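You operate a simulated robot arm through the tools that you are given. There is no shell and no other tool.

Carry out the task below with a simulated robot arm. There is one attempt and no reset: what you move stays moved.

TASK
Put things in order on the bench top beside the label printer. At the end: the teal card holder stands where the yellow-headed axle stood; the purple card holder stands where the teal card holder stood; the yellow-headed axle stands where the orange card holder stood; the orange card holder stands on top of the black toner cartridge; whatever was shut is shut again. Leave all else as you found it, and nothing knocked over.

The check looks at the end state, three seconds after you hand in, the way a careful person would. Anything else that was tipped, shoved, dropped, spilled or broken makes it a failure.

THE ROBOT
A 7-joint arm with a two-finger parallel gripper, fixed in place. Base frame: the origin is at the foot of the arm, x ahead of it, y to its left, z up; the work surface is at about z = 95. Units: cm, rad, N and s.
With the tool pointing down near the work surface it reaches from about 26 to 68 cm from the base axis. Its first joint turns from -1.152 to 1.152 rad. Payload 1.57 kg.
Tool frame: the origin (TCP) lies between the finger pads and is the grasp point; the fingertips stand 3 cm ahead of it; z points along the fingers, y is the line along which they close. The gripper opens to 11 cm. The fingers are 2.4 cm wide and 1.2 cm thick; the gripper's body (4.8 by 11.2 cm) begins 7.8 cm behind the TCP.
Orientation is told as [roll, pitch, yaw] about the base's x, y, z axes, in that order, counted from this pose: with the fingers straight down and closing along the base's y, the tool's x points along the base's -x, its y along +y and its z along -z.

THE INTERFACE
- The arm moves only by the tool jog_arm. Its argument "increments" is a list that holds one entry, the list of rows, each a list of 7 numbers: the opening in per cent of the stroke, from 0 (shut) to 100 (fully open), then the shift along the tool's x, y, z in units of 40 mm (1.0 is 40 mm), then the turn, a rotation vector about the tool's x, y, z in units of 4 degrees (1.0 is 4 degrees). In form: [[[hand, x, y, z, rx, ry, rz], ...]]. A call has 1 to 20 rows; each row shifts and turns the commanded pose from where the row before left it, along the tool's axes as they then stand. A call with a number of a shift or a turn outside -1 to 1 is refused whole. Each row takes 0.2 s and may step no farther than 5 cm and 0.15 rad from the row before; otherwise, or with a gripper value out of range, the whole call is refused. A pose out of reach is approached as far as the arm can. The call stops where the force on the tool passes 40 N (or 10 N more than at its start, if that is more) or the arm is blocked; 0.2 s more then pass. Each finger travels about 10.8 cm/s and halts on what it meets, pressing with about 36 N; the grip force reading is that of the motor and also rises with nothing between the fingers. The clock runs only during rows and for 0.2 s after the last one: add rows that do not move to give the fingers time. It gives the time, the measured TCP pose, the force on the tool (base axes), the opening and the grip force at its end, in the units of the frame above (readings bear some noise), with the torque about the TCP (base axes, N m) and any sound that the robot's microphone picked up, and new pictures: "views" is both (left out), scene, wrist or none.
- Cameras (640 x 400 px; columns grow to the right, rows downward): "scene" is fixed at [18.56, -42.48, 138.88]; the picture's right is [0.41, -0.91, 0.00], its down [-0.64, -0.29, -0.71] and it looks along [0.65, 0.29, -0.70] (base axes); focal length 255 px, centre (320, 200). "wrist" rides on the gripper at [7, 1.6, -14.1] in the tool frame; the picture's right is [-0.23, 0.97, 0.00], its down [-0.85, -0.20, -0.48] and it looks along [-0.47, -0.11, 0.88] (tool axes); focal length 222 px, centre (320, 200). There is no depth. A picture from a camera that has moved, and an enlarged one, comes with that camera's place and axes in the base frame and with its lens.
- inspect(camera, box): a new picture of the part [left, top, right, bottom] of that camera's present view, enlarged. No time passes.
- sign_off(): hands the job in; it is judged then, once.

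Places have to be worked out from the pictures, the camera data and where the tool is seen. Open the gripper and draw the arm clear of the work before you hand the job in, unless the task says otherwise.

The tools are called after "Request:" by a JSON object that holds its "api" and its "payload". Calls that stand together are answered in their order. jog_arm: Moves the arm, as the interface text tells. Its arguments: {"type":"object","properties":{"increments":{"type":"array","items":{"type":"array","items":{"type":"array","items":{"type":"number"}}}},"views":{"type":"string","enum":["both","scene","wrist","none"]}},"required":["increments"]} The other tools are called the same way: inspect (camera, box) takes an enlarged picture of a part of a camera's view; sign_off () hands the job in.

At the start:

```text
time_s: 0.0
eef_pos: [40.17, -17.05, 120.49]
orientation: [-0.001, -0.001, -0.001]
ft_force: [-0.4, 0.7, -0.3]
torque: [-0.02, 0.03, 0.02]
gripper_width: 11.0
finger_force: 0.1
```

scene: 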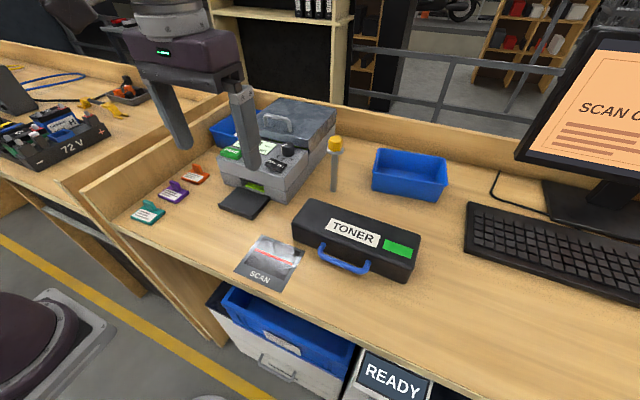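
wrist: 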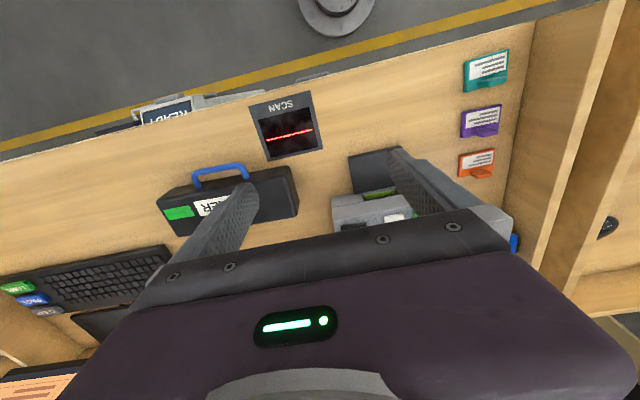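

I start by looking closer at the scene: the three card holders at the left, the printer, the yellow-headed axle and the toner cartridge.

Request:
{"api": "inspect", "payload": {"camera": "scene", "box": [120, 150, 230, 230]}}

Request:
{"api": "inspect", "payload": {"camera": "scene", "box": [200, 90, 360, 220]}}

Request:
{"api": "inspect", "payload": {"camera": "scene", "box": [270, 180, 440, 290]}}

Request:
{"api": "inspect", "payload": {"camera": "wrist", "box": [430, 30, 540, 200]}}

```text
5.00 times, centred on (175, 190) of scene
camera zoom: at [18.56, -42.48, 138.88], right [0.41, -0.91, 0.0], down [-0.64, -0.29, -0.71], along [0.65, 0.29, -0.7], focal length 1274 px, centre (1045, 250)
```

zoom: 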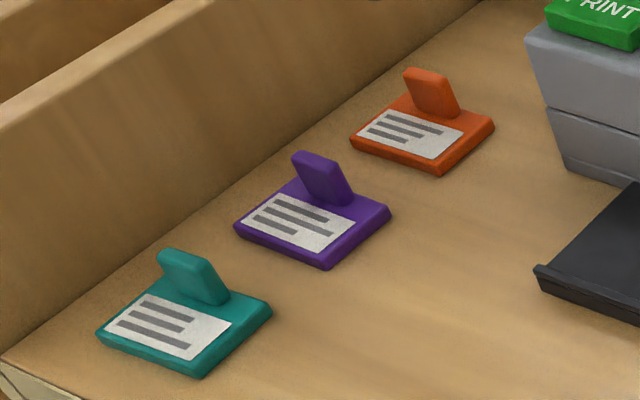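

```text
3.08 times, centred on (280, 155) of scene
camera zoom: at [18.56, -42.48, 138.88], right [0.41, -0.91, 0.0], down [-0.64, -0.29, -0.71], along [0.65, 0.29, -0.7], focal length 784 px, centre (443, 338)
```

zoom: 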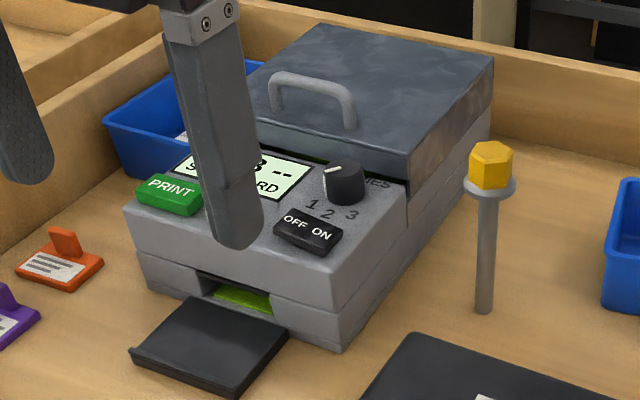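

```text
3.64 times, centred on (355, 235) of scene
camera zoom: at [18.56, -42.48, 138.88], right [0.41, -0.91, 0.0], down [-0.64, -0.29, -0.71], along [0.65, 0.29, -0.7], focal length 927 px, centre (193, 73)
```

zoom: 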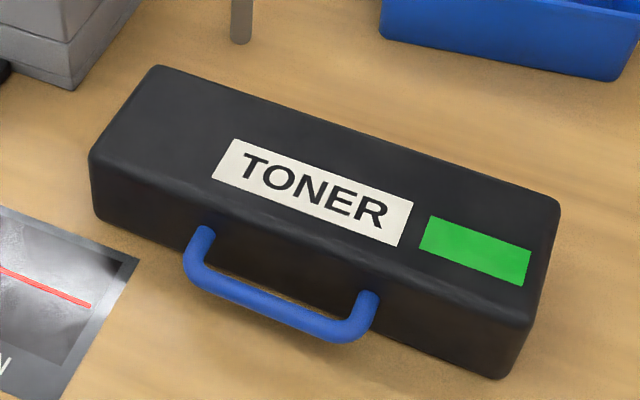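

```text
2.35 times, centred on (485, 115) of wrist
camera zoom: at [33.22, -15.38, 134.54], right [0.23, 0.97, 0.0], down [0.85, -0.2, 0.48], along [0.47, -0.11, -0.88], focal length 523 px, centre (-68, 400)
```

zoom: 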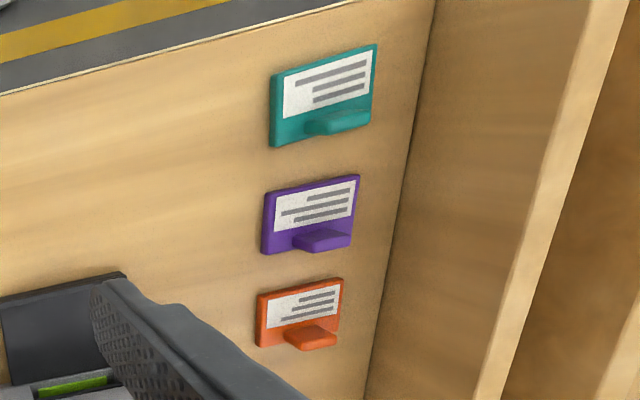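

The card holders come out near (38, 9), (45.6, 9) and (53, 9), the axle near (64, -26), and the toner top near (49.5, -36) at z≈100.7. I move above the card holders at height to get a closer look with the wrist camera.

Request:
{"api": "jog_arm", "payload": {"increments": [[[100, 0, 0.9, 0, 0, 0, 0], [100, 0, 0.9, 0, 0, 0, 0], [100, 0, 0.9, 0, 0, 0, 0], [100, 0, 0.9, 0, 0, 0, 0], [100, 0, 0.9, 0, 0, 0, 0], [100, 0, 0.9, 0, 0, 0, 0], [100, 0, 0.6, 0, 0, 0, 0], [100, 0, 0, 0, 0, 0, 0]]], "views": "both"}}

```text
time_s: 1.8
eef_pos: [40.15, 7.22, 120.53]
orientation: [0.0, 0.0, 0.0]
ft_force: [0.0, 0.1, -0.6]
torque: [-0.02, 0.03, -0.01]
gripper_width: 10.99
finger_force: 0.1
camera wrist: at [33.25, 8.7, 134.64], right [0.23, 0.97, 0.0], down [0.86, -0.2, 0.48], along [0.47, -0.11, -0.88], focal length 222 px, centre (320, 200)
```

scene: 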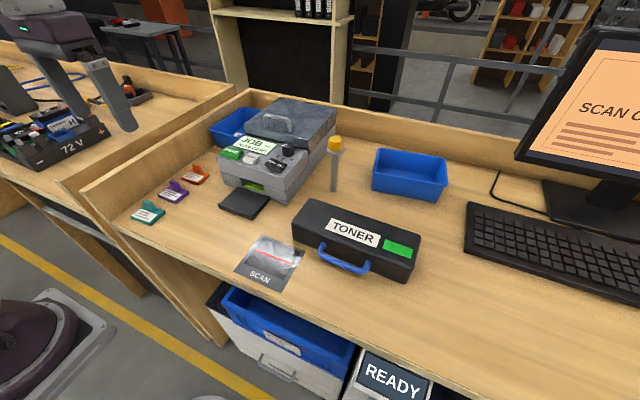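
wrist: 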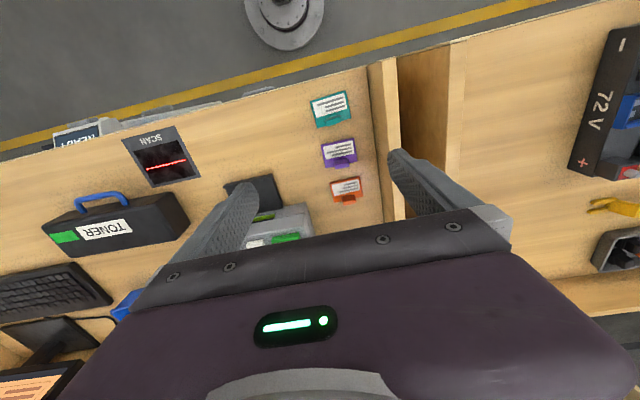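

The wrist view now looks down on the three holders. I enlarge it to measure their outlines and the clearance to the side wall.

Request:
{"api": "inspect", "payload": {"camera": "wrist", "box": [280, 80, 440, 220]}}

Request:
{"api": "inspect", "payload": {"camera": "scene", "box": [70, 120, 260, 240]}}

Request:
{"api": "inspect", "payload": {"camera": "scene", "box": [300, 120, 370, 200]}}

```text
2.86 times, centred on (360, 150) of wrist
camera zoom: at [33.25, 8.7, 134.64], right [0.23, 0.97, 0.0], down [0.86, -0.2, 0.48], along [0.47, -0.11, -0.88], focal length 635 px, centre (206, 343)
```

zoom: 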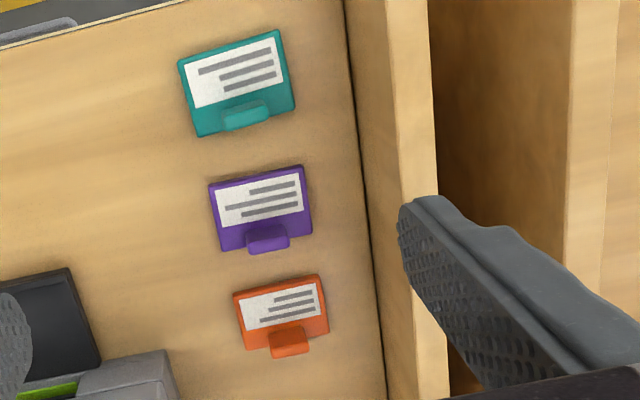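

```text
3.33 times, centred on (165, 180) of scene
camera zoom: at [18.56, -42.48, 138.88], right [0.41, -0.91, 0.0], down [-0.64, -0.29, -0.71], along [0.65, 0.29, -0.7], focal length 850 px, centre (837, 267)
```

zoom: 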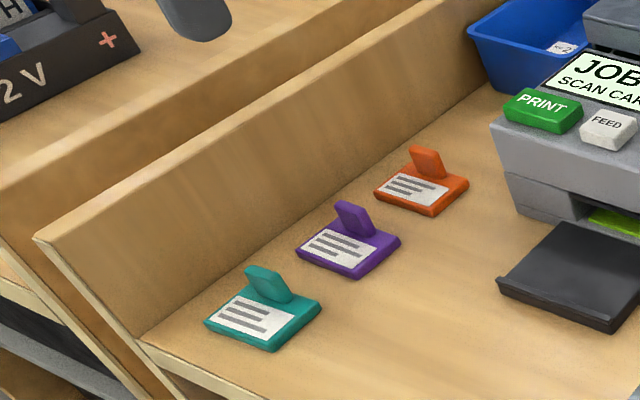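

```text
5.00 times, centred on (335, 160) of scene
camera zoom: at [18.56, -42.48, 138.88], right [0.41, -0.91, 0.0], down [-0.64, -0.29, -0.71], along [0.65, 0.29, -0.7], focal length 1274 px, centre (245, 400)
```

zoom: 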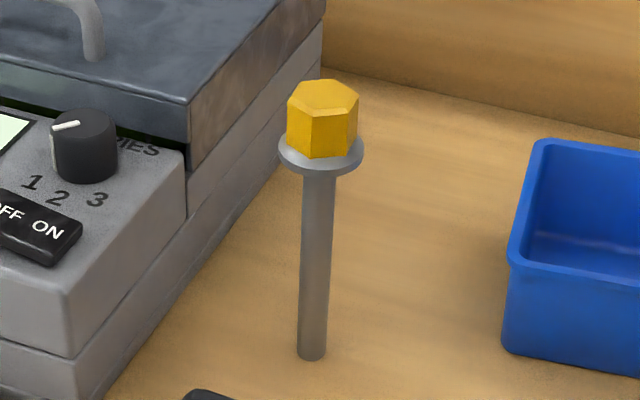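

The holders measure about 5.7 × 4.2 cm, each with an upright tab roughly 2.3 cm wide and 3 cm tall near its +x edge. The side wall is at y≈15.6 and the printer's left side at y≈0.7. I go over the orange tab at about (54.6, 9.4), narrow the gripper to about 5.5 cm, and come partly down.

Request:
{"api": "jog_arm", "payload": {"increments": [[[50, -0.9, 0.14, 0, 0, 0, 0], [50, -0.9, 0.14, 0, 0, 0, 0], [50, -0.9, 0.14, 0, 0, 0, 0], [50, -0.9, 0.125, 0, 0, 0, 0], [50, 0, 0, 0.8, 0, 0, 0], [50, 0, 0, 0.8, 0, 0, 0], [50, 0, 0, 0.8, 0, 0, 0], [50, 0, 0, 0, 0, 0, 0]]], "views": "both"}}

```text
time_s: 3.6
eef_pos: [54.52, 9.3, 110.77]
orientation: [0.001, 0.0, 0.001]
ft_force: [0.2, -0.5, 0.7]
torque: [-0.01, 0.0, -0.01]
gripper_width: 5.5
finger_force: 0.1
camera wrist: at [47.63, 10.85, 124.89], right [0.23, 0.97, 0.0], down [0.86, -0.2, 0.48], along [0.47, -0.11, -0.88], focal length 222 px, centre (320, 200)
```

scene: 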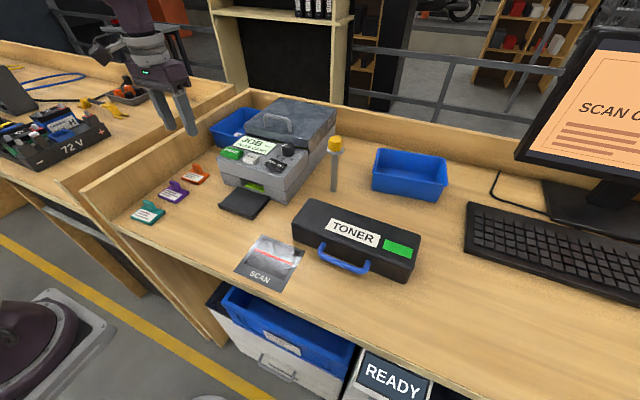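
wrist: 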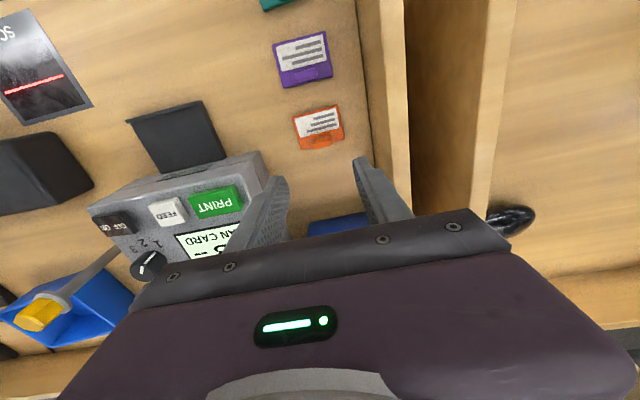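

The orange tab appears almost directly below the grasp point. I enlarge the wrist view to measure the offset before descending.

Request:
{"api": "inspect", "payload": {"camera": "wrist", "box": [270, 90, 370, 160]}}

Request:
{"api": "inspect", "payload": {"camera": "scene", "box": [120, 80, 240, 220]}}

```text
5.71 times, centred on (320, 125) of wrist
camera zoom: at [47.63, 10.85, 124.89], right [0.23, 0.97, 0.0], down [0.86, -0.2, 0.48], along [0.47, -0.11, -0.88], focal length 1269 px, centre (320, 629)
```

zoom: 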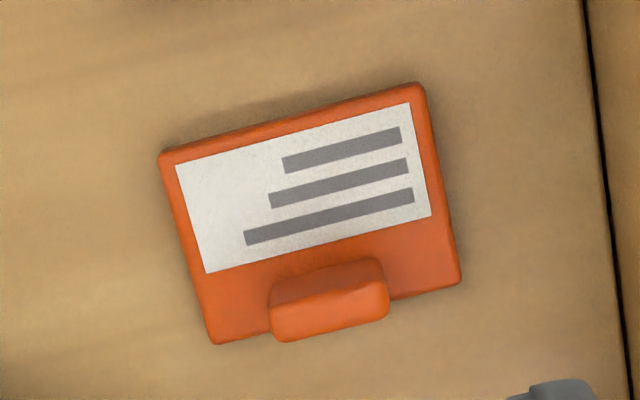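

```text
2.86 times, centred on (180, 150) of scene
camera zoom: at [18.56, -42.48, 138.88], right [0.41, -0.91, 0.0], down [-0.64, -0.29, -0.71], along [0.65, 0.29, -0.7], focal length 728 px, centre (720, 343)
```

zoom: 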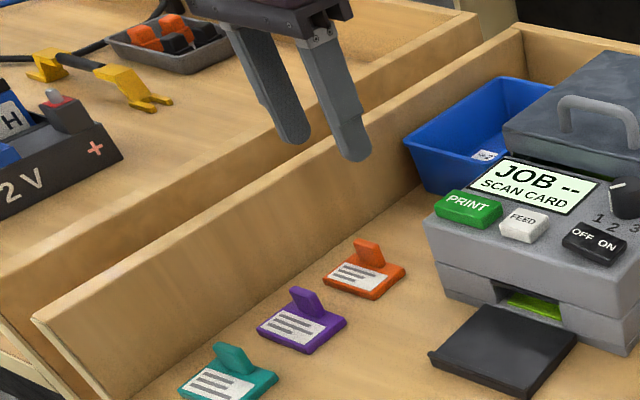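

The orange base spans about x 50.9–55.15 and y 6.5–12.3 (centre 53.0, 9.4, no yaw), with the tab at about (54.4, 9.45). I shift by a millimetre or so, descend until the tips sit just above the base, and close on the tab.

Request:
{"api": "jog_arm", "payload": {"increments": [[[50, 0.03, 0.03, 0.7, 0, 0, 0], [50, 0, 0, 0.7, 0, 0, 0], [50, 0, 0, 0.7, 0, 0, 0], [50, 0, 0, 0.5, 0, 0, 0], [50, 0, 0, 0.2, 0, 0, 0], [50, 0, 0, 0, 0, 0, 0]]], "views": "both"}}

```text
time_s: 5.0
eef_pos: [54.47, 9.3, 99.67]
orientation: [-0.001, 0.001, 0.001]
ft_force: [0.4, -0.2, 0.3]
torque: [0.02, 0.01, -0.01]
gripper_width: 5.5
finger_force: 0.1
camera wrist: at [47.52, 10.92, 113.71], right [0.23, 0.97, 0.0], down [0.86, -0.2, 0.48], along [0.47, -0.11, -0.88], focal length 222 px, centre (320, 200)
```

scene: 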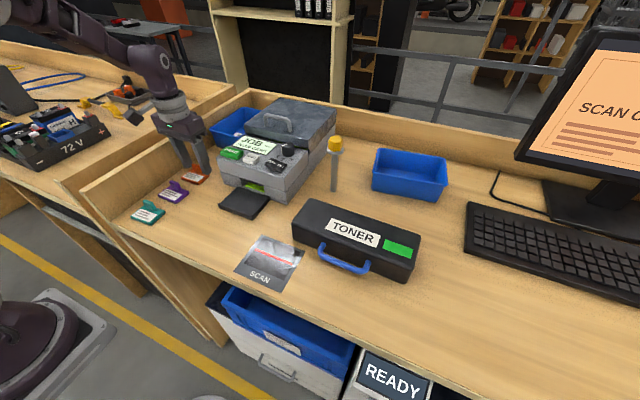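
wrist: 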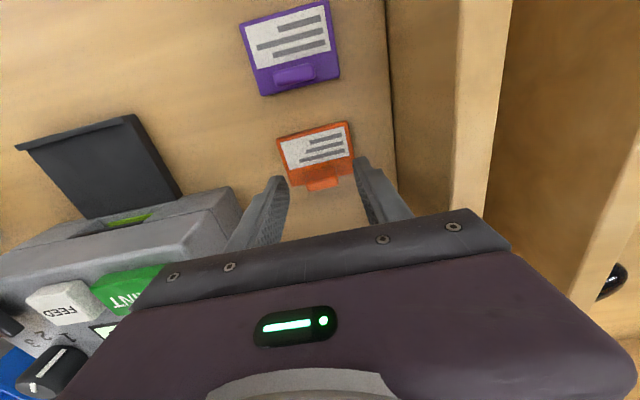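

Request:
{"api": "inspect", "payload": {"camera": "wrist", "box": [250, 110, 400, 220]}}

Request:
{"api": "inspect", "payload": {"camera": "scene", "box": [150, 120, 250, 200]}}

```text
3.64 times, centred on (325, 165) of wrist
camera zoom: at [47.52, 10.92, 113.71], right [0.23, 0.97, 0.0], down [0.86, -0.2, 0.48], along [0.47, -0.11, -0.88], focal length 808 px, centre (302, 327)
```

zoom: 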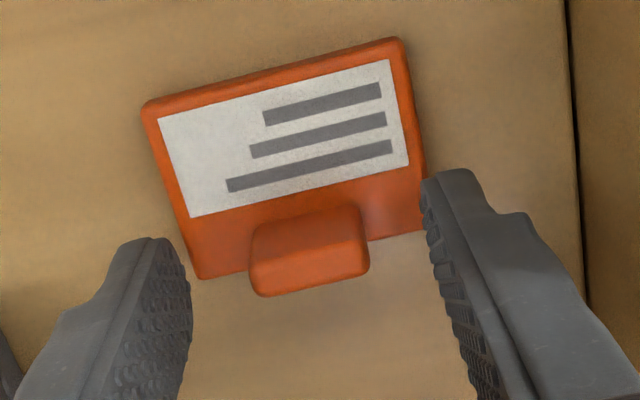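

```text
5.00 times, centred on (200, 160) of scene
camera zoom: at [18.56, -42.48, 138.88], right [0.41, -0.91, 0.0], down [-0.64, -0.29, -0.71], along [0.65, 0.29, -0.7], focal length 1274 px, centre (920, 400)
```

zoom: 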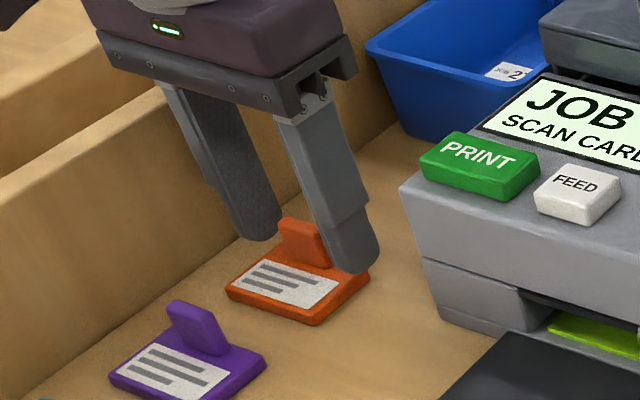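

The tab sits centred between the fingertips, a couple of millimetres toward the robot. I correct that, lower slightly, and close gently on the tab.

Request:
{"api": "jog_arm", "payload": {"increments": [[[45, 0.05, 0.03, 0.04, 0, 0, 0], [38, 0, 0, 0, 0, 0, 0], [32, 0, 0, 0, 0, 0, 0], [26, 0, 0, 0, 0, 0, 0], [20, 0, 0, 0, 0, 0, 0], [12, 0, 0, 0, 0, 0, 0], [5, 0, 0, 0, 0, 0, 0], [5, 0, 0, 0, 0, 0, 0]]], "views": "wrist"}}

```text
time_s: 6.8
eef_pos: [54.28, 9.38, 99.45]
orientation: [0.001, 0.0, 0.0]
ft_force: [-0.2, 1.2, -0.1]
torque: [0.01, 0.05, 0.03]
gripper_width: 2.47
finger_force: 36.0
camera wrist: at [47.3, 11.06, 113.57], right [0.23, 0.97, 0.0], down [0.85, -0.2, 0.48], along [0.47, -0.11, -0.88], focal length 222 px, centre (320, 200)
```

wrist: 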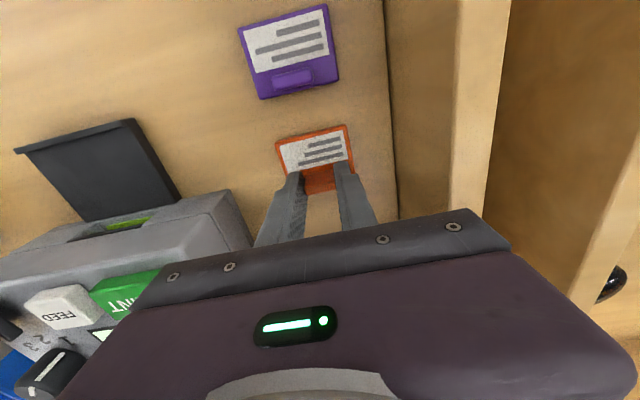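

The grip reads 2.47 cm at 36 N, so the tab is held. I lift straight up about 18 cm, well above the printer and axle.

Request:
{"api": "jog_arm", "payload": {"increments": [[[5, 0, 0, -0.2, 0, 0, 0], [5, 0, 0, -0.5, 0, 0, 0], [5, 0, 0, -0.8, 0, 0, 0], [5, 0, 0, -0.8, 0, 0, 0], [5, 0, 0, -0.8, 0, 0, 0], [5, 0, 0, -0.8, 0, 0, 0], [5, 0, 0, -0.7, 0, 0, 0], [5, 0, 0, 0, 0, 0, 0]]], "views": "both"}}

```text
time_s: 8.6
eef_pos: [54.25, 9.61, 117.9]
orientation: [-0.001, 0.0, 0.0]
ft_force: [0.0, 0.5, -0.4]
torque: [-0.01, -0.02, 0.03]
gripper_width: 2.47
finger_force: 36.2
camera wrist: at [47.35, 11.1, 131.99], right [0.23, 0.97, 0.0], down [0.86, -0.2, 0.48], along [0.47, -0.11, -0.88], focal length 222 px, centre (320, 200)
```

scene: 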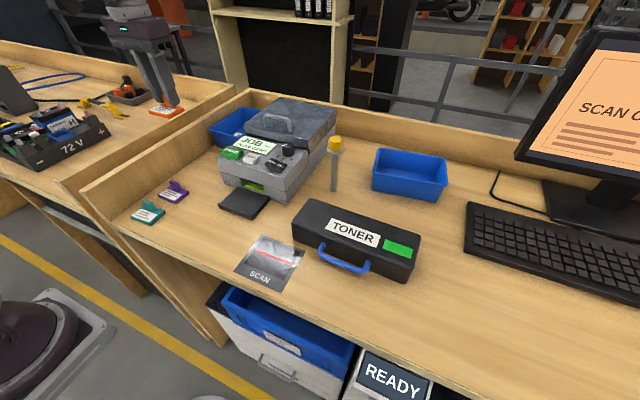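
wrist: 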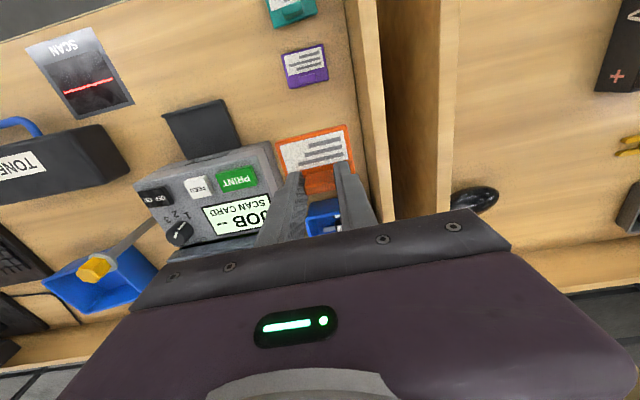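

The orange holder is lifted cleanly and level. I carry it at z≈118 in −y to above the toner cartridge.

Request:
{"api": "jog_arm", "payload": {"increments": [[[5, 0.08, -0.5, 0, 0, 0, 0], [5, 0.08, -0.95, 0, 0, 0, 0], [5, 0.08, -0.95, 0, 0, 0, 0], [5, 0.08, -0.95, 0, 0, 0, 0], [5, 0.08, -0.95, 0, 0, 0, 0], [5, 0.08, -0.95, 0, 0, 0, 0], [5, 0.08, -0.95, 0, 0, 0, 0], [5, 0.08, -0.95, 0, 0, 0, 0], [5, 0.08, -0.95, 0, 0, 0, 0], [5, 0.08, -0.95, 0, 0, 0, 0], [5, 0.08, -0.95, 0, 0, 0, 0], [5, 0, -0.95, 0, 0, 0, 0], [5, 0, -0.4, 0, 0, 0, 0], [5, 0, 0, 0, 0, 0, 0]]], "views": "both"}}

```text
time_s: 11.6
eef_pos: [49.0, -33.62, 117.62]
orientation: [0.001, 0.0, -0.002]
ft_force: [-1.0, 0.8, 0.4]
torque: [-0.01, 0.0, 0.05]
gripper_width: 2.45
finger_force: 35.5
out of reach, approached as far as the arm can: row 12, 13
camera wrist: at [42.07, -32.1, 131.66], right [0.23, 0.97, 0.0], down [0.86, -0.2, 0.48], along [0.47, -0.11, -0.88], focal length 222 px, centre (320, 200)
```

scene: 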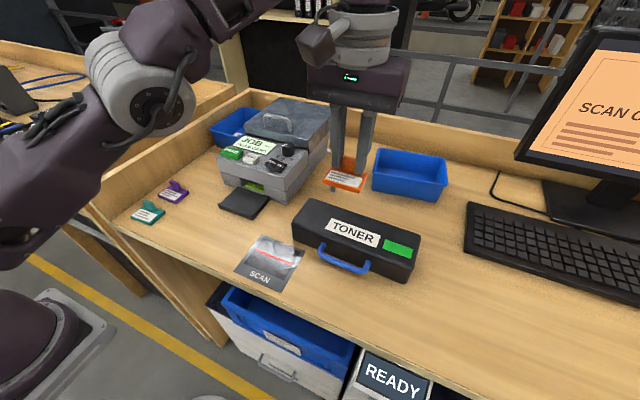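
wrist: 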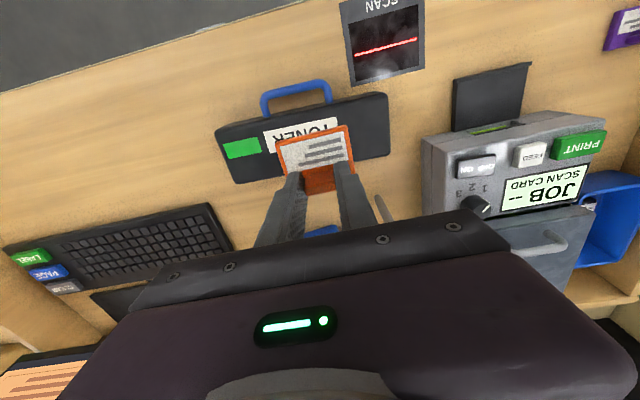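

The arm hit its reach limit at this height, at about r=60. Reach grows lower down, so I descend about 8 cm, which still leaves the holder above the toner, and read the pose again.

Request:
{"api": "jog_arm", "payload": {"increments": [[[5, 0, 0, 0.5, 0, 0, 0], [5, 0, 0, 0.5, 0, 0, 0], [5, 0, 0, 0.5, 0, 0, 0], [5, 0, 0, 0.4, 0, 0, 0], [5, 0, 0, 0, 0, 0, 0]]], "views": "both"}}

```text
time_s: 12.8
eef_pos: [49.03, -33.53, 109.93]
orientation: [0.0, -0.001, 0.001]
ft_force: [-0.1, 1.3, 0.5]
torque: [-0.02, -0.02, 0.02]
gripper_width: 2.47
finger_force: 35.9
camera wrist: at [42.08, -32.03, 124.04], right [0.23, 0.97, 0.0], down [0.85, -0.2, 0.48], along [0.47, -0.11, -0.88], focal length 222 px, centre (320, 200)
```

scene: 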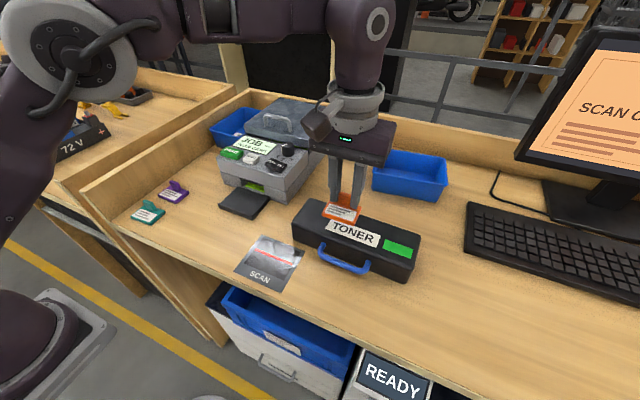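
wrist: 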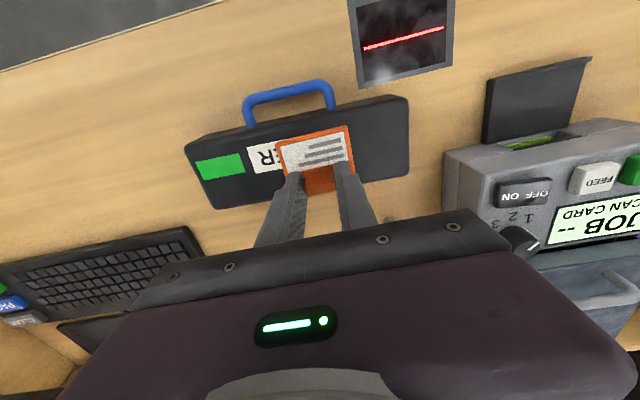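

The pose is now (49.0, -33.5, 109.9), with no residual command offset. I enlarge the wrist view to measure the toner's top face against the held holder.

Request:
{"api": "inspect", "payload": {"camera": "wrist", "box": [170, 70, 430, 230]}}

Request:
{"api": "inspect", "payload": {"camera": "scene", "box": [280, 150, 430, 290]}}

```text
2.46 times, centred on (300, 150) of wrist
camera zoom: at [42.08, -32.03, 124.04], right [0.23, 0.97, 0.0], down [0.85, -0.2, 0.48], along [0.47, -0.11, -0.88], focal length 547 px, centre (369, 323)
```

zoom: 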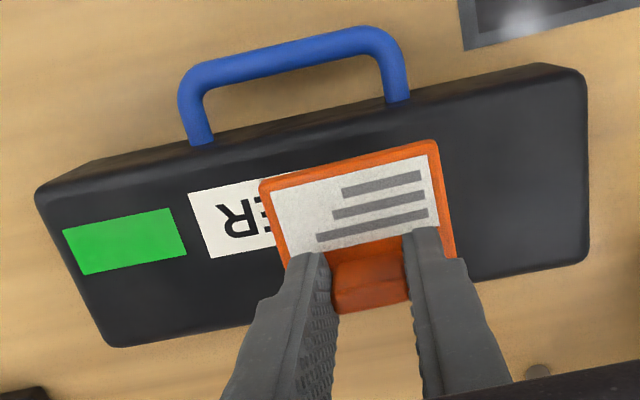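

```text
2.86 times, centred on (355, 220) of scene
camera zoom: at [18.56, -42.48, 138.88], right [0.41, -0.91, 0.0], down [-0.64, -0.29, -0.71], along [0.65, 0.29, -0.7], focal length 728 px, centre (220, 143)
```

zoom: 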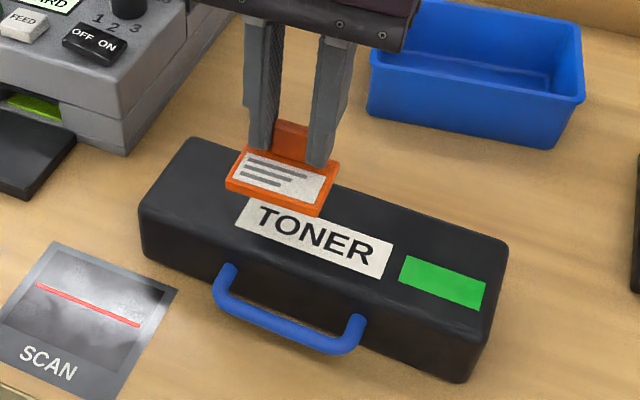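

The toner top spans about x 45.5–53.3 and y −47.5 to −24.3, centred near (49.4, −35.9). I shift +1.65 cm in x and −2 cm in y, then descend to z≈106, just above the expected contact at 105.2.

Request:
{"api": "jog_arm", "payload": {"increments": [[[5, -0.2, -0.25, 0.1, 0, 0, 0], [5, -0.21, -0.25, 0.2, 0, 0, 0], [5, 0, 0, 0.3, 0, 0, 0], [5, 0, 0, 0.3, 0, 0, 0], [5, 0, 0, 0.08, 0, 0, 0], [5, 0, 0, 0, 0, 0, 0]]], "views": "both"}}

Request:
{"api": "inspect", "payload": {"camera": "scene", "box": [300, 160, 420, 260]}}

```text
time_s: 14.2
eef_pos: [50.74, -35.7, 106.01]
orientation: [0.001, 0.001, 0.0]
ft_force: [0.2, 0.3, -0.5]
torque: [0.03, -0.04, 0.04]
gripper_width: 2.47
finger_force: 36.2
camera wrist: at [43.71, -34.08, 120.11], right [0.23, 0.97, 0.0], down [0.85, -0.2, 0.48], along [0.47, -0.11, -0.88], focal length 222 px, centre (320, 200)
```

scene: 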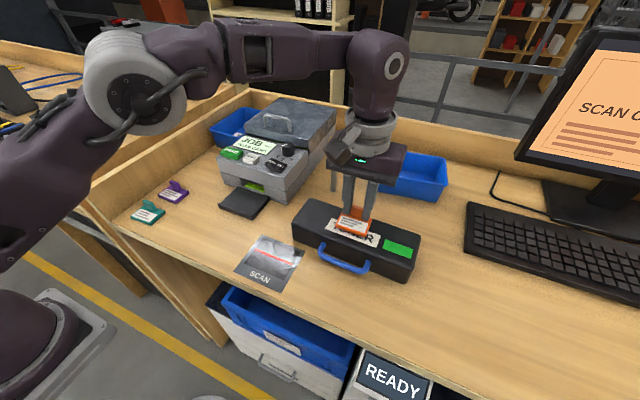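
wrist: 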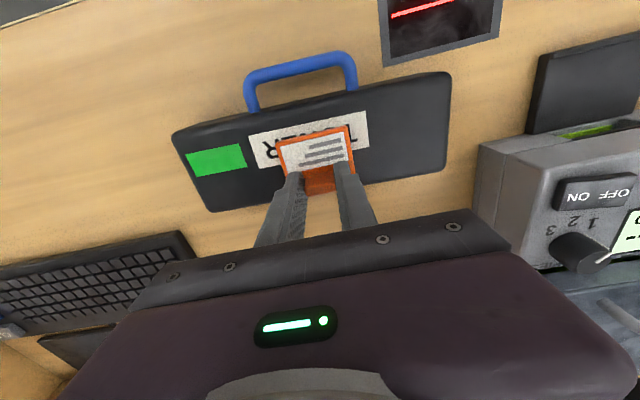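

```text
4.00 times, centred on (360, 210) of scene
camera zoom: at [18.56, -42.48, 138.88], right [0.41, -0.91, 0.0], down [-0.64, -0.29, -0.71], along [0.65, 0.29, -0.7], focal length 1019 px, centre (160, 160)
```

zoom: 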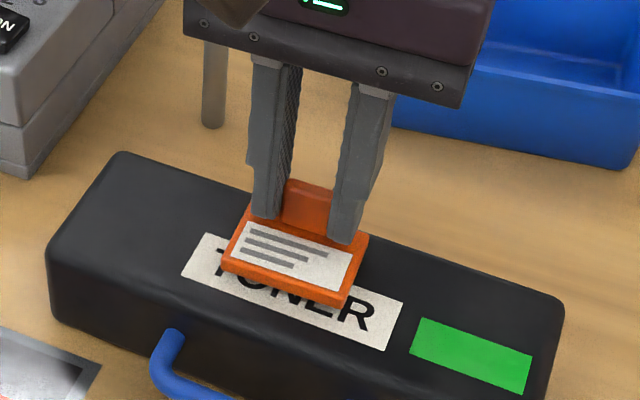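

The holder hovers over the middle of the toner. I descend in 2 mm steps, checking the force for contact.

Request:
{"api": "jog_arm", "payload": {"increments": [[[5, 0, 0, 0.05, 0, 0, 0], [5, 0, 0, 0.05, 0, 0, 0], [5, 0, 0, 0, 0, 0, 0]]], "views": "none"}}

```text
time_s: 15.0
eef_pos: [50.63, -35.67, 105.69]
orientation: [0.0, 0.001, 0.0]
ft_force: [1.0, -0.2, -1.2]
torque: [0.0, 0.04, 0.01]
gripper_width: 2.46
finger_force: 36.2
```

No contact yet at z≈105.6, so I keep going down in small steps.

Request:
{"api": "jog_arm", "payload": {"increments": [[[5, 0, 0, 0.05, 0, 0, 0], [5, 0, 0, 0, 0, 0, 0]]], "views": "none"}}

Request:
{"api": "jog_arm", "payload": {"increments": [[[5, 0, 0, 0.05, 0, 0, 0], [5, 0, 0, 0, 0, 0, 0]]], "views": "none"}}

```text
time_s: 15.6
eef_pos: [50.68, -35.58, 105.5]
orientation: [-0.001, 0.001, 0.0]
ft_force: [-0.4, 0.6, 1.9]
torque: [0.07, 0.01, -0.01]
gripper_width: 2.46
finger_force: 35.8
```

```text
time_s: 16.2
eef_pos: [50.75, -35.63, 105.38]
orientation: [-0.005, -0.003, -0.002]
ft_force: [-0.1, 3.7, 27.1]
torque: [0.18, 0.29, 0.02]
gripper_width: 2.46
finger_force: 36.2
```

Contact: 27 N at z≈105.4, so the toner top is at about z=100.9. I back off half a millimetre to relieve the force, then open gently.

Request:
{"api": "jog_arm", "payload": {"increments": [[[5, 0, 0, -0.025, 0, 0, 0], [5, 0, 0, 0, 0, 0, 0]]], "views": "none"}}

Request:
{"api": "jog_arm", "payload": {"increments": [[[24, 0, 0, 0, 0, 0, 0], [28, 0, 0, 0, 0, 0, 0], [34, 0, 0, 0, 0, 0, 0], [42, 0, 0, 0, 0, 0, 0], [50, 0, 0, 0, 0, 0, 0], [50, 0, 0, 0, 0, 0, 0]]], "views": "both"}}

```text
time_s: 16.8
eef_pos: [50.75, -35.74, 105.43]
orientation: [-0.002, -0.002, 0.001]
ft_force: [2.5, 0.3, 25.0]
torque: [-0.01, 0.01, 0.0]
gripper_width: 2.46
finger_force: 36.4
```

```text
time_s: 18.2
eef_pos: [50.68, -35.6, 105.39]
orientation: [-0.002, 0.002, 0.0]
ft_force: [0.0, 0.1, -0.6]
torque: [0.01, -0.03, -0.01]
gripper_width: 5.52
finger_force: 0.1
camera wrist: at [43.72, -34.1, 119.42], right [0.23, 0.97, 0.0], down [0.85, -0.2, 0.48], along [0.47, -0.11, -0.88], focal length 222 px, centre (320, 200)
```

scene: 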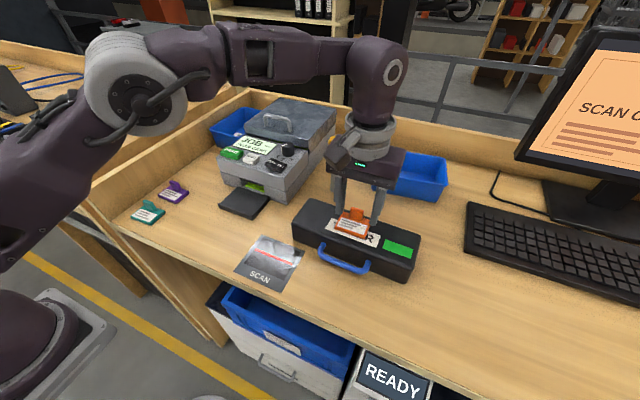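
wrist: 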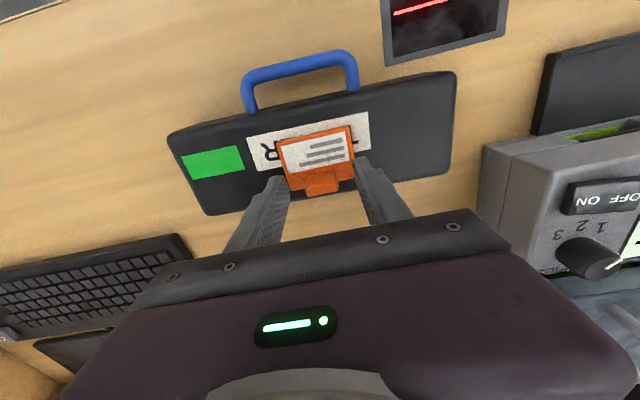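

The orange holder stands on the toner and the fingers are open beside its tab. I rise straight up to clear it, move toward the axle, and tilt the tool outward about 30°, since the axle at r≈69 is beyond straight-down reach.

Request:
{"api": "jog_arm", "payload": {"increments": [[[50, 0, 0, -0.4, 0, 0, 0], [50, 0, 0, -0.6, 0, 0, 0], [50, 0, 0, -0.3, 0, 0, 0], [50, 0.3, 0.8, -0.4, 0, 0, 0], [50, 0.3, 0.8, -0.4, 0, 0, 0], [50, 0.2, 0.8, -0.4, 0, 0, 0], [60, 0, 0, 0, 0, -1, 0], [60, 0, 0, 0, 0, -1, 0], [60, 0, 0, 0, 0, -1, 0], [60, 0, 0, 0, 0, -1, 0], [60, 0, 0, 0, 0, -1, 0], [60, 0, 0, 0, 0, -1, 0], [60, 0, 0, 0, 0, -1, 0], [60, 0, 0, 0, 0, -0.5, 0], [60, 0, 0, 0, 0, 0, 0]]], "views": "both"}}

```text
time_s: 21.4
eef_pos: [47.59, -25.99, 115.31]
orientation: [0.0, -0.526, 0.0]
ft_force: [-0.1, -0.3, 0.2]
torque: [0.02, 0.0, 0.0]
gripper_width: 6.58
finger_force: 0.0
camera wrist: at [34.4, -24.46, 124.02], right [0.2, 0.97, 0.11], down [0.5, -0.2, 0.84], along [0.84, -0.11, -0.53], focal length 222 px, centre (320, 200)
```

scene: 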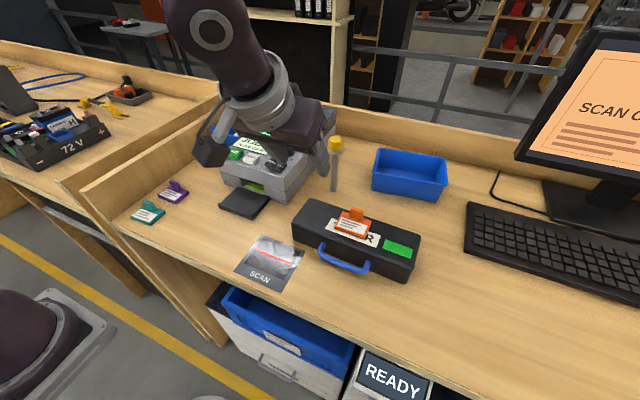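
wrist: 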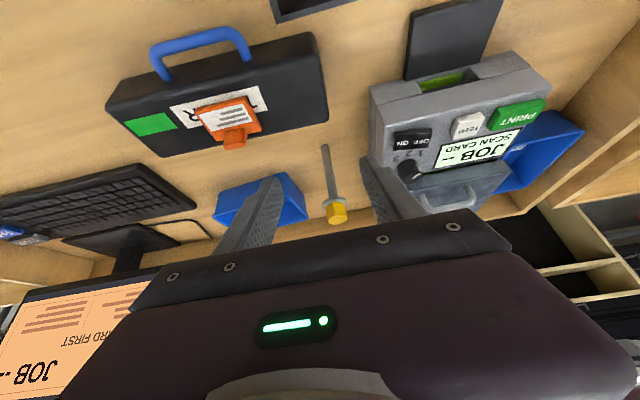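

The orange holder stands upright on the toner, and the axle is visible between the open fingers. I enlarge both views to get the axle's position, its height, and the orientation of its hex head.

Request:
{"api": "inspect", "payload": {"camera": "wrist", "box": [290, 130, 390, 230]}}

Request:
{"api": "inspect", "payload": {"camera": "scene", "box": [310, 120, 370, 200]}}

Request:
{"api": "inspect", "payload": {"camera": "scene", "box": [290, 190, 430, 290]}}

```text
4.00 times, centred on (340, 180) of wrist
camera zoom: at [34.4, -24.46, 124.02], right [0.2, 0.97, 0.11], down [0.5, -0.2, 0.84], along [0.84, -0.11, -0.53], focal length 888 px, centre (240, 280)
```

zoom: 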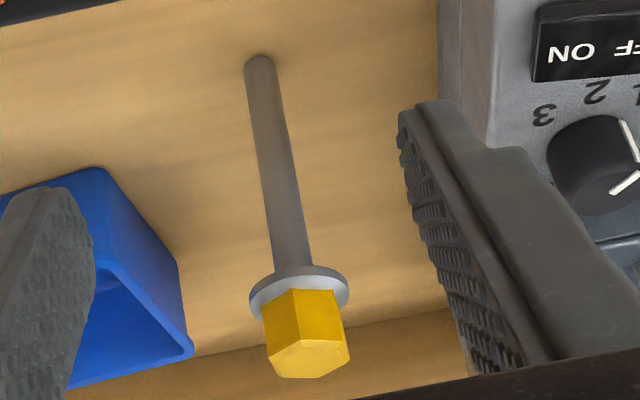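

```text
5.00 times, centred on (340, 160) of scene
camera zoom: at [18.56, -42.48, 138.88], right [0.41, -0.91, 0.0], down [-0.64, -0.29, -0.71], along [0.65, 0.29, -0.7], focal length 1274 px, centre (220, 400)
```

zoom: 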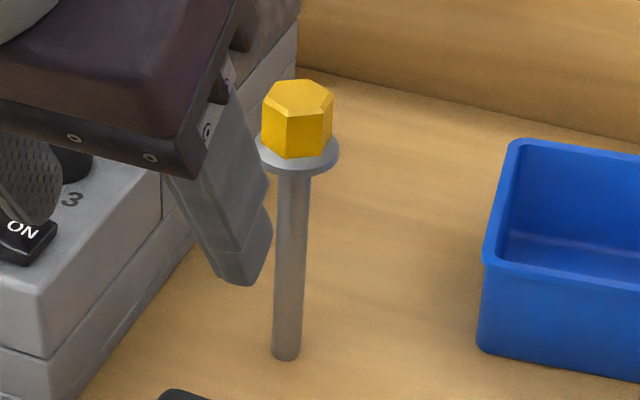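

```text
4.00 times, centred on (360, 240) of scene
camera zoom: at [18.56, -42.48, 138.88], right [0.41, -0.91, 0.0], down [-0.64, -0.29, -0.71], along [0.65, 0.29, -0.7], focal length 1019 px, centre (160, 40)
```

zoom: 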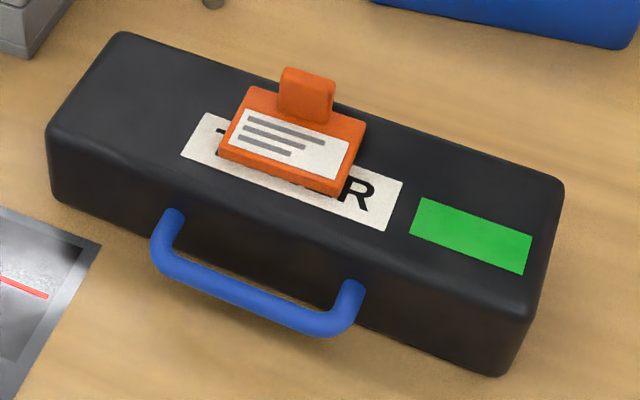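

The axle foot is at about (63.75, −26.05); the head spans z≈107–109.9 above a 3.8 cm flange. I zoom further on the head to see how its hex flats are turned.

Request:
{"api": "inspect", "payload": {"camera": "wrist", "box": [322, 190, 354, 230]}}

Request:
{"api": "inspect", "payload": {"camera": "scene", "box": [320, 128, 350, 158]}}

```text
10.00 times, centred on (338, 210) of wrist
camera zoom: at [34.4, -24.46, 124.02], right [0.2, 0.97, 0.11], down [0.5, -0.2, 0.84], along [0.84, -0.11, -0.53], focal length 2221 px, centre (140, 100)
```

zoom: 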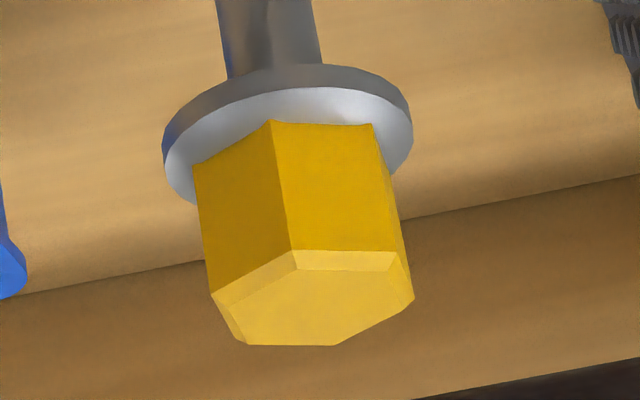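

```text
13.33 times, centred on (335, 143) of scene
camera zoom: at [18.56, -42.48, 138.88], right [0.41, -0.91, 0.0], down [-0.64, -0.29, -0.71], along [0.65, 0.29, -0.7], focal length 3398 px, centre (120, 960)
```

zoom: 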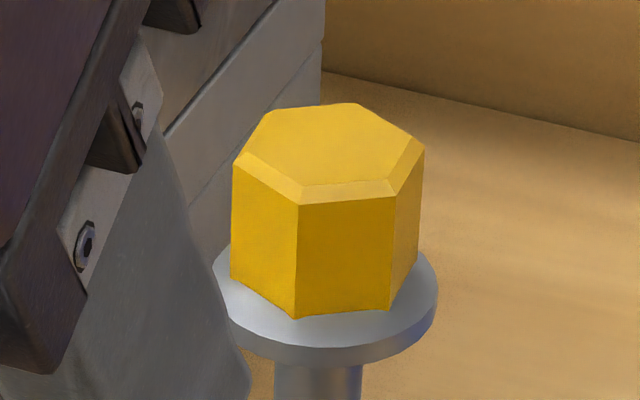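

The hex head has flats nearly facing ±y (yaw about +4°), is about 2.75 cm across the flats, and sits on the flange at z≈107.7. I turn the tool 4° about vertical to match and move to a pre-grasp point about 6 cm back along the tool axis.

Request:
{"api": "jog_arm", "payload": {"increments": [[[60, 0, 0, 0, -0.5, 0, -0.865], [60, -0.67, -0.0715, 0.3255, 0, 0, 0], [60, -0.67, -0.0715, 0.3255, 0, 0, 0], [60, -0.67, -0.0715, 0.3255, 0, 0, 0], [60, -0.67, -0.0715, 0.3255, 0, 0, 0], [60, 0, 0, 0, 0, 0, 0]]], "views": "both"}}

Request:
{"api": "inspect", "payload": {"camera": "wrist", "box": [240, 100, 400, 230]}}

Request:
{"api": "inspect", "payload": {"camera": "scene", "box": [290, 110, 380, 200]}}

```text
time_s: 22.8
eef_pos: [59.44, -26.35, 116.2]
orientation: [0.001, -0.523, 0.068]
ft_force: [-0.7, 0.6, 0.5]
torque: [0.02, -0.02, 0.02]
gripper_width: 6.59
finger_force: 0.1
camera wrist: at [46.34, -25.72, 124.91], right [0.13, 0.99, 0.11], down [0.51, -0.16, 0.84], along [0.85, -0.05, -0.53], focal length 222 px, centre (320, 200)
```

scene: 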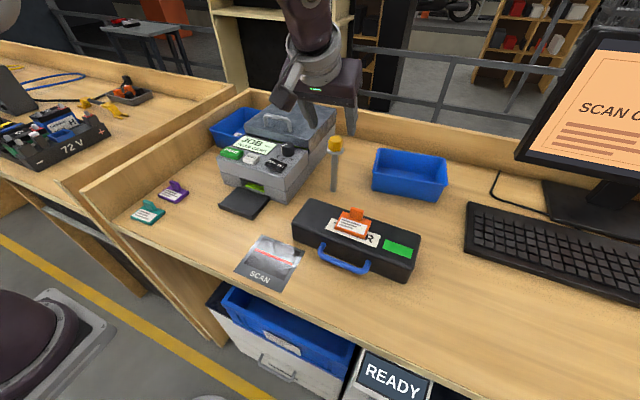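
wrist: 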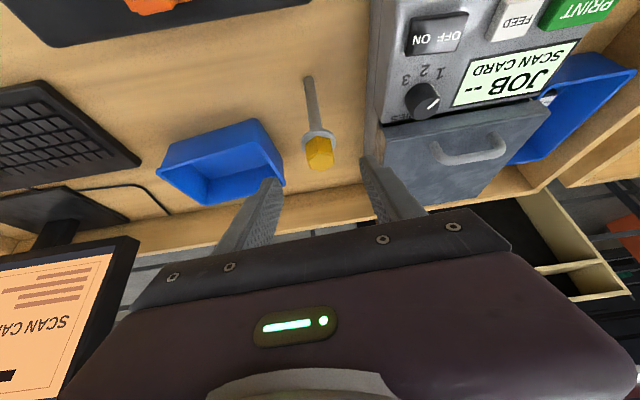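

```text
3.08 times, centred on (320, 165) of wrist
camera zoom: at [46.34, -25.72, 124.91], right [0.13, 0.99, 0.11], down [0.51, -0.16, 0.84], along [0.85, -0.05, -0.53], focal length 684 px, centre (320, 308)
```

zoom: 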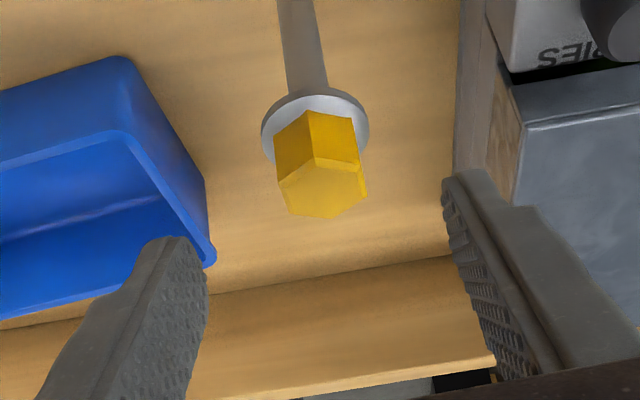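

```text
4.44 times, centred on (335, 155) of scene
camera zoom: at [18.56, -42.48, 138.88], right [0.41, -0.91, 0.0], down [-0.64, -0.29, -0.71], along [0.65, 0.29, -0.7], focal length 1133 px, centre (253, 400)
```

zoom: 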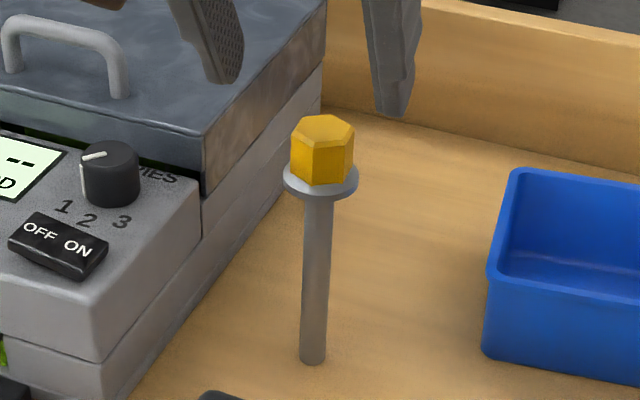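

The head looks centred between the fingers laterally, within about half a millimetre. I zoom in to refine its depth along the tool before moving in.

Request:
{"api": "inspect", "payload": {"camera": "wrist", "box": [296, 120, 344, 180]}}

Request:
{"api": "inspect", "payload": {"camera": "wrist", "box": [290, 65, 340, 105]}}

```text
6.67 times, centred on (320, 150) of wrist
camera zoom: at [46.34, -25.72, 124.91], right [0.13, 0.99, 0.11], down [0.51, -0.16, 0.84], along [0.85, -0.05, -0.53], focal length 1481 px, centre (320, 533)
```

zoom: 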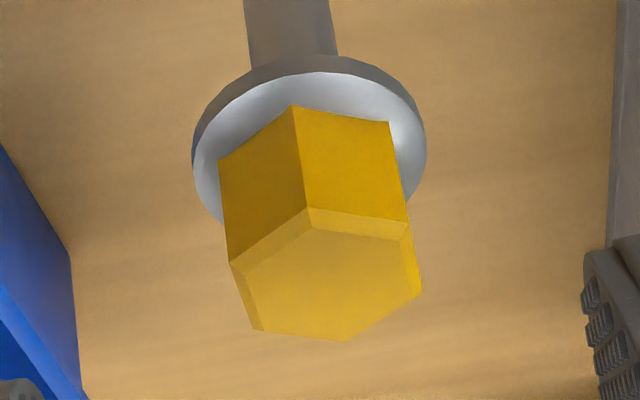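

```text
10.00 times, centred on (315, 85) of wrist
camera zoom: at [46.34, -25.72, 124.91], right [0.13, 0.99, 0.11], down [0.51, -0.16, 0.84], along [0.85, -0.05, -0.53], focal length 2221 px, centre (370, 1350)
```

zoom: 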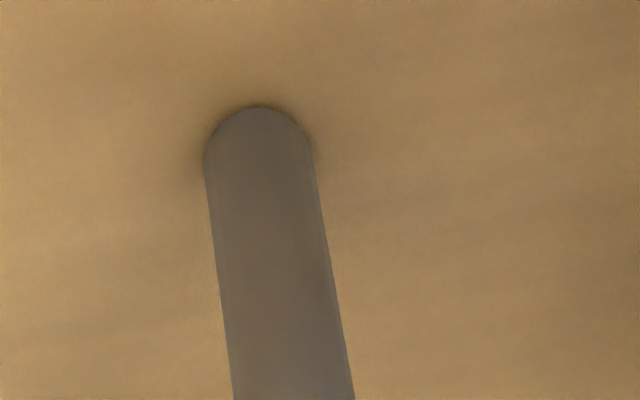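

Refined: the axle axis is at (63.68, −26.10), head rim z≈109.7, flange top z≈107.6. I advance 5.6 cm along the tool axis with open fingers straddling the head, then look before closing.

Request:
{"api": "jog_arm", "payload": {"increments": [[[60, 0, -0.01, 0.4, 0, 0, 0], [60, 0, 0, 0.4, 0, 0, 0], [60, 0, 0, 0.3, 0, 0, 0], [60, 0, 0, 0.2, 0, 0, 0], [60, 0, 0, 0.1, 0, 0, 0], [60, 0, 0, 0, 0, 0, 0]]], "views": "both"}}

Request:
{"api": "inspect", "payload": {"camera": "wrist", "box": [260, 130, 390, 230]}}

Request:
{"api": "inspect", "payload": {"camera": "scene", "box": [300, 110, 370, 200]}}

```text
time_s: 24.2
eef_pos: [62.22, -26.16, 111.4]
orientation: [0.0, -0.524, 0.071]
ft_force: [-0.4, -0.6, -0.6]
torque: [0.02, 0.03, 0.01]
gripper_width: 6.57
finger_force: 0.0
camera wrist: at [49.07, -25.57, 119.99], right [0.13, 0.99, 0.11], down [0.51, -0.16, 0.84], along [0.85, -0.05, -0.53], focal length 222 px, centre (320, 200)
```

scene: 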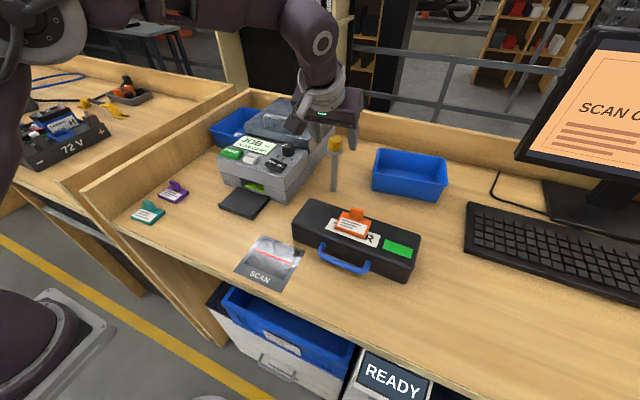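
wrist: 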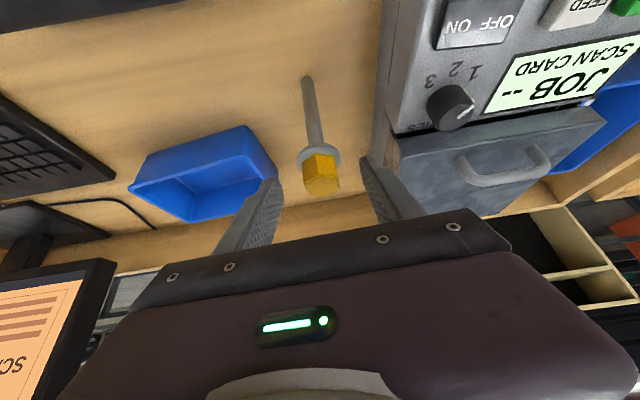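

```text
4.00 times, centred on (325, 180) of wrist
camera zoom: at [49.07, -25.57, 119.99], right [0.13, 0.99, 0.11], down [0.51, -0.16, 0.84], along [0.85, -0.05, -0.53], focal length 888 px, centre (300, 280)
```

zoom: 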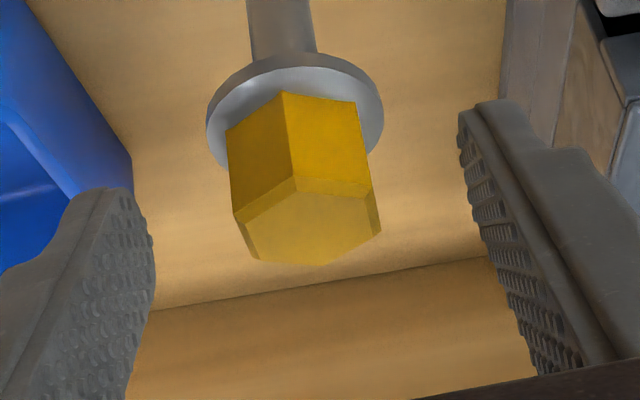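

```text
4.44 times, centred on (335, 155) of scene
camera zoom: at [18.56, -42.48, 138.88], right [0.41, -0.91, 0.0], down [-0.64, -0.29, -0.71], along [0.65, 0.29, -0.7], focal length 1133 px, centre (253, 400)
```

zoom: 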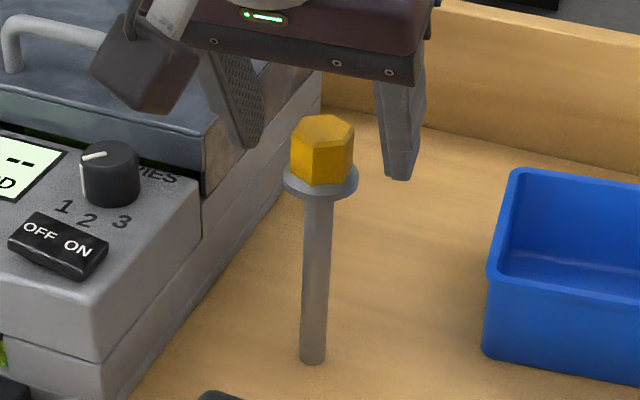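

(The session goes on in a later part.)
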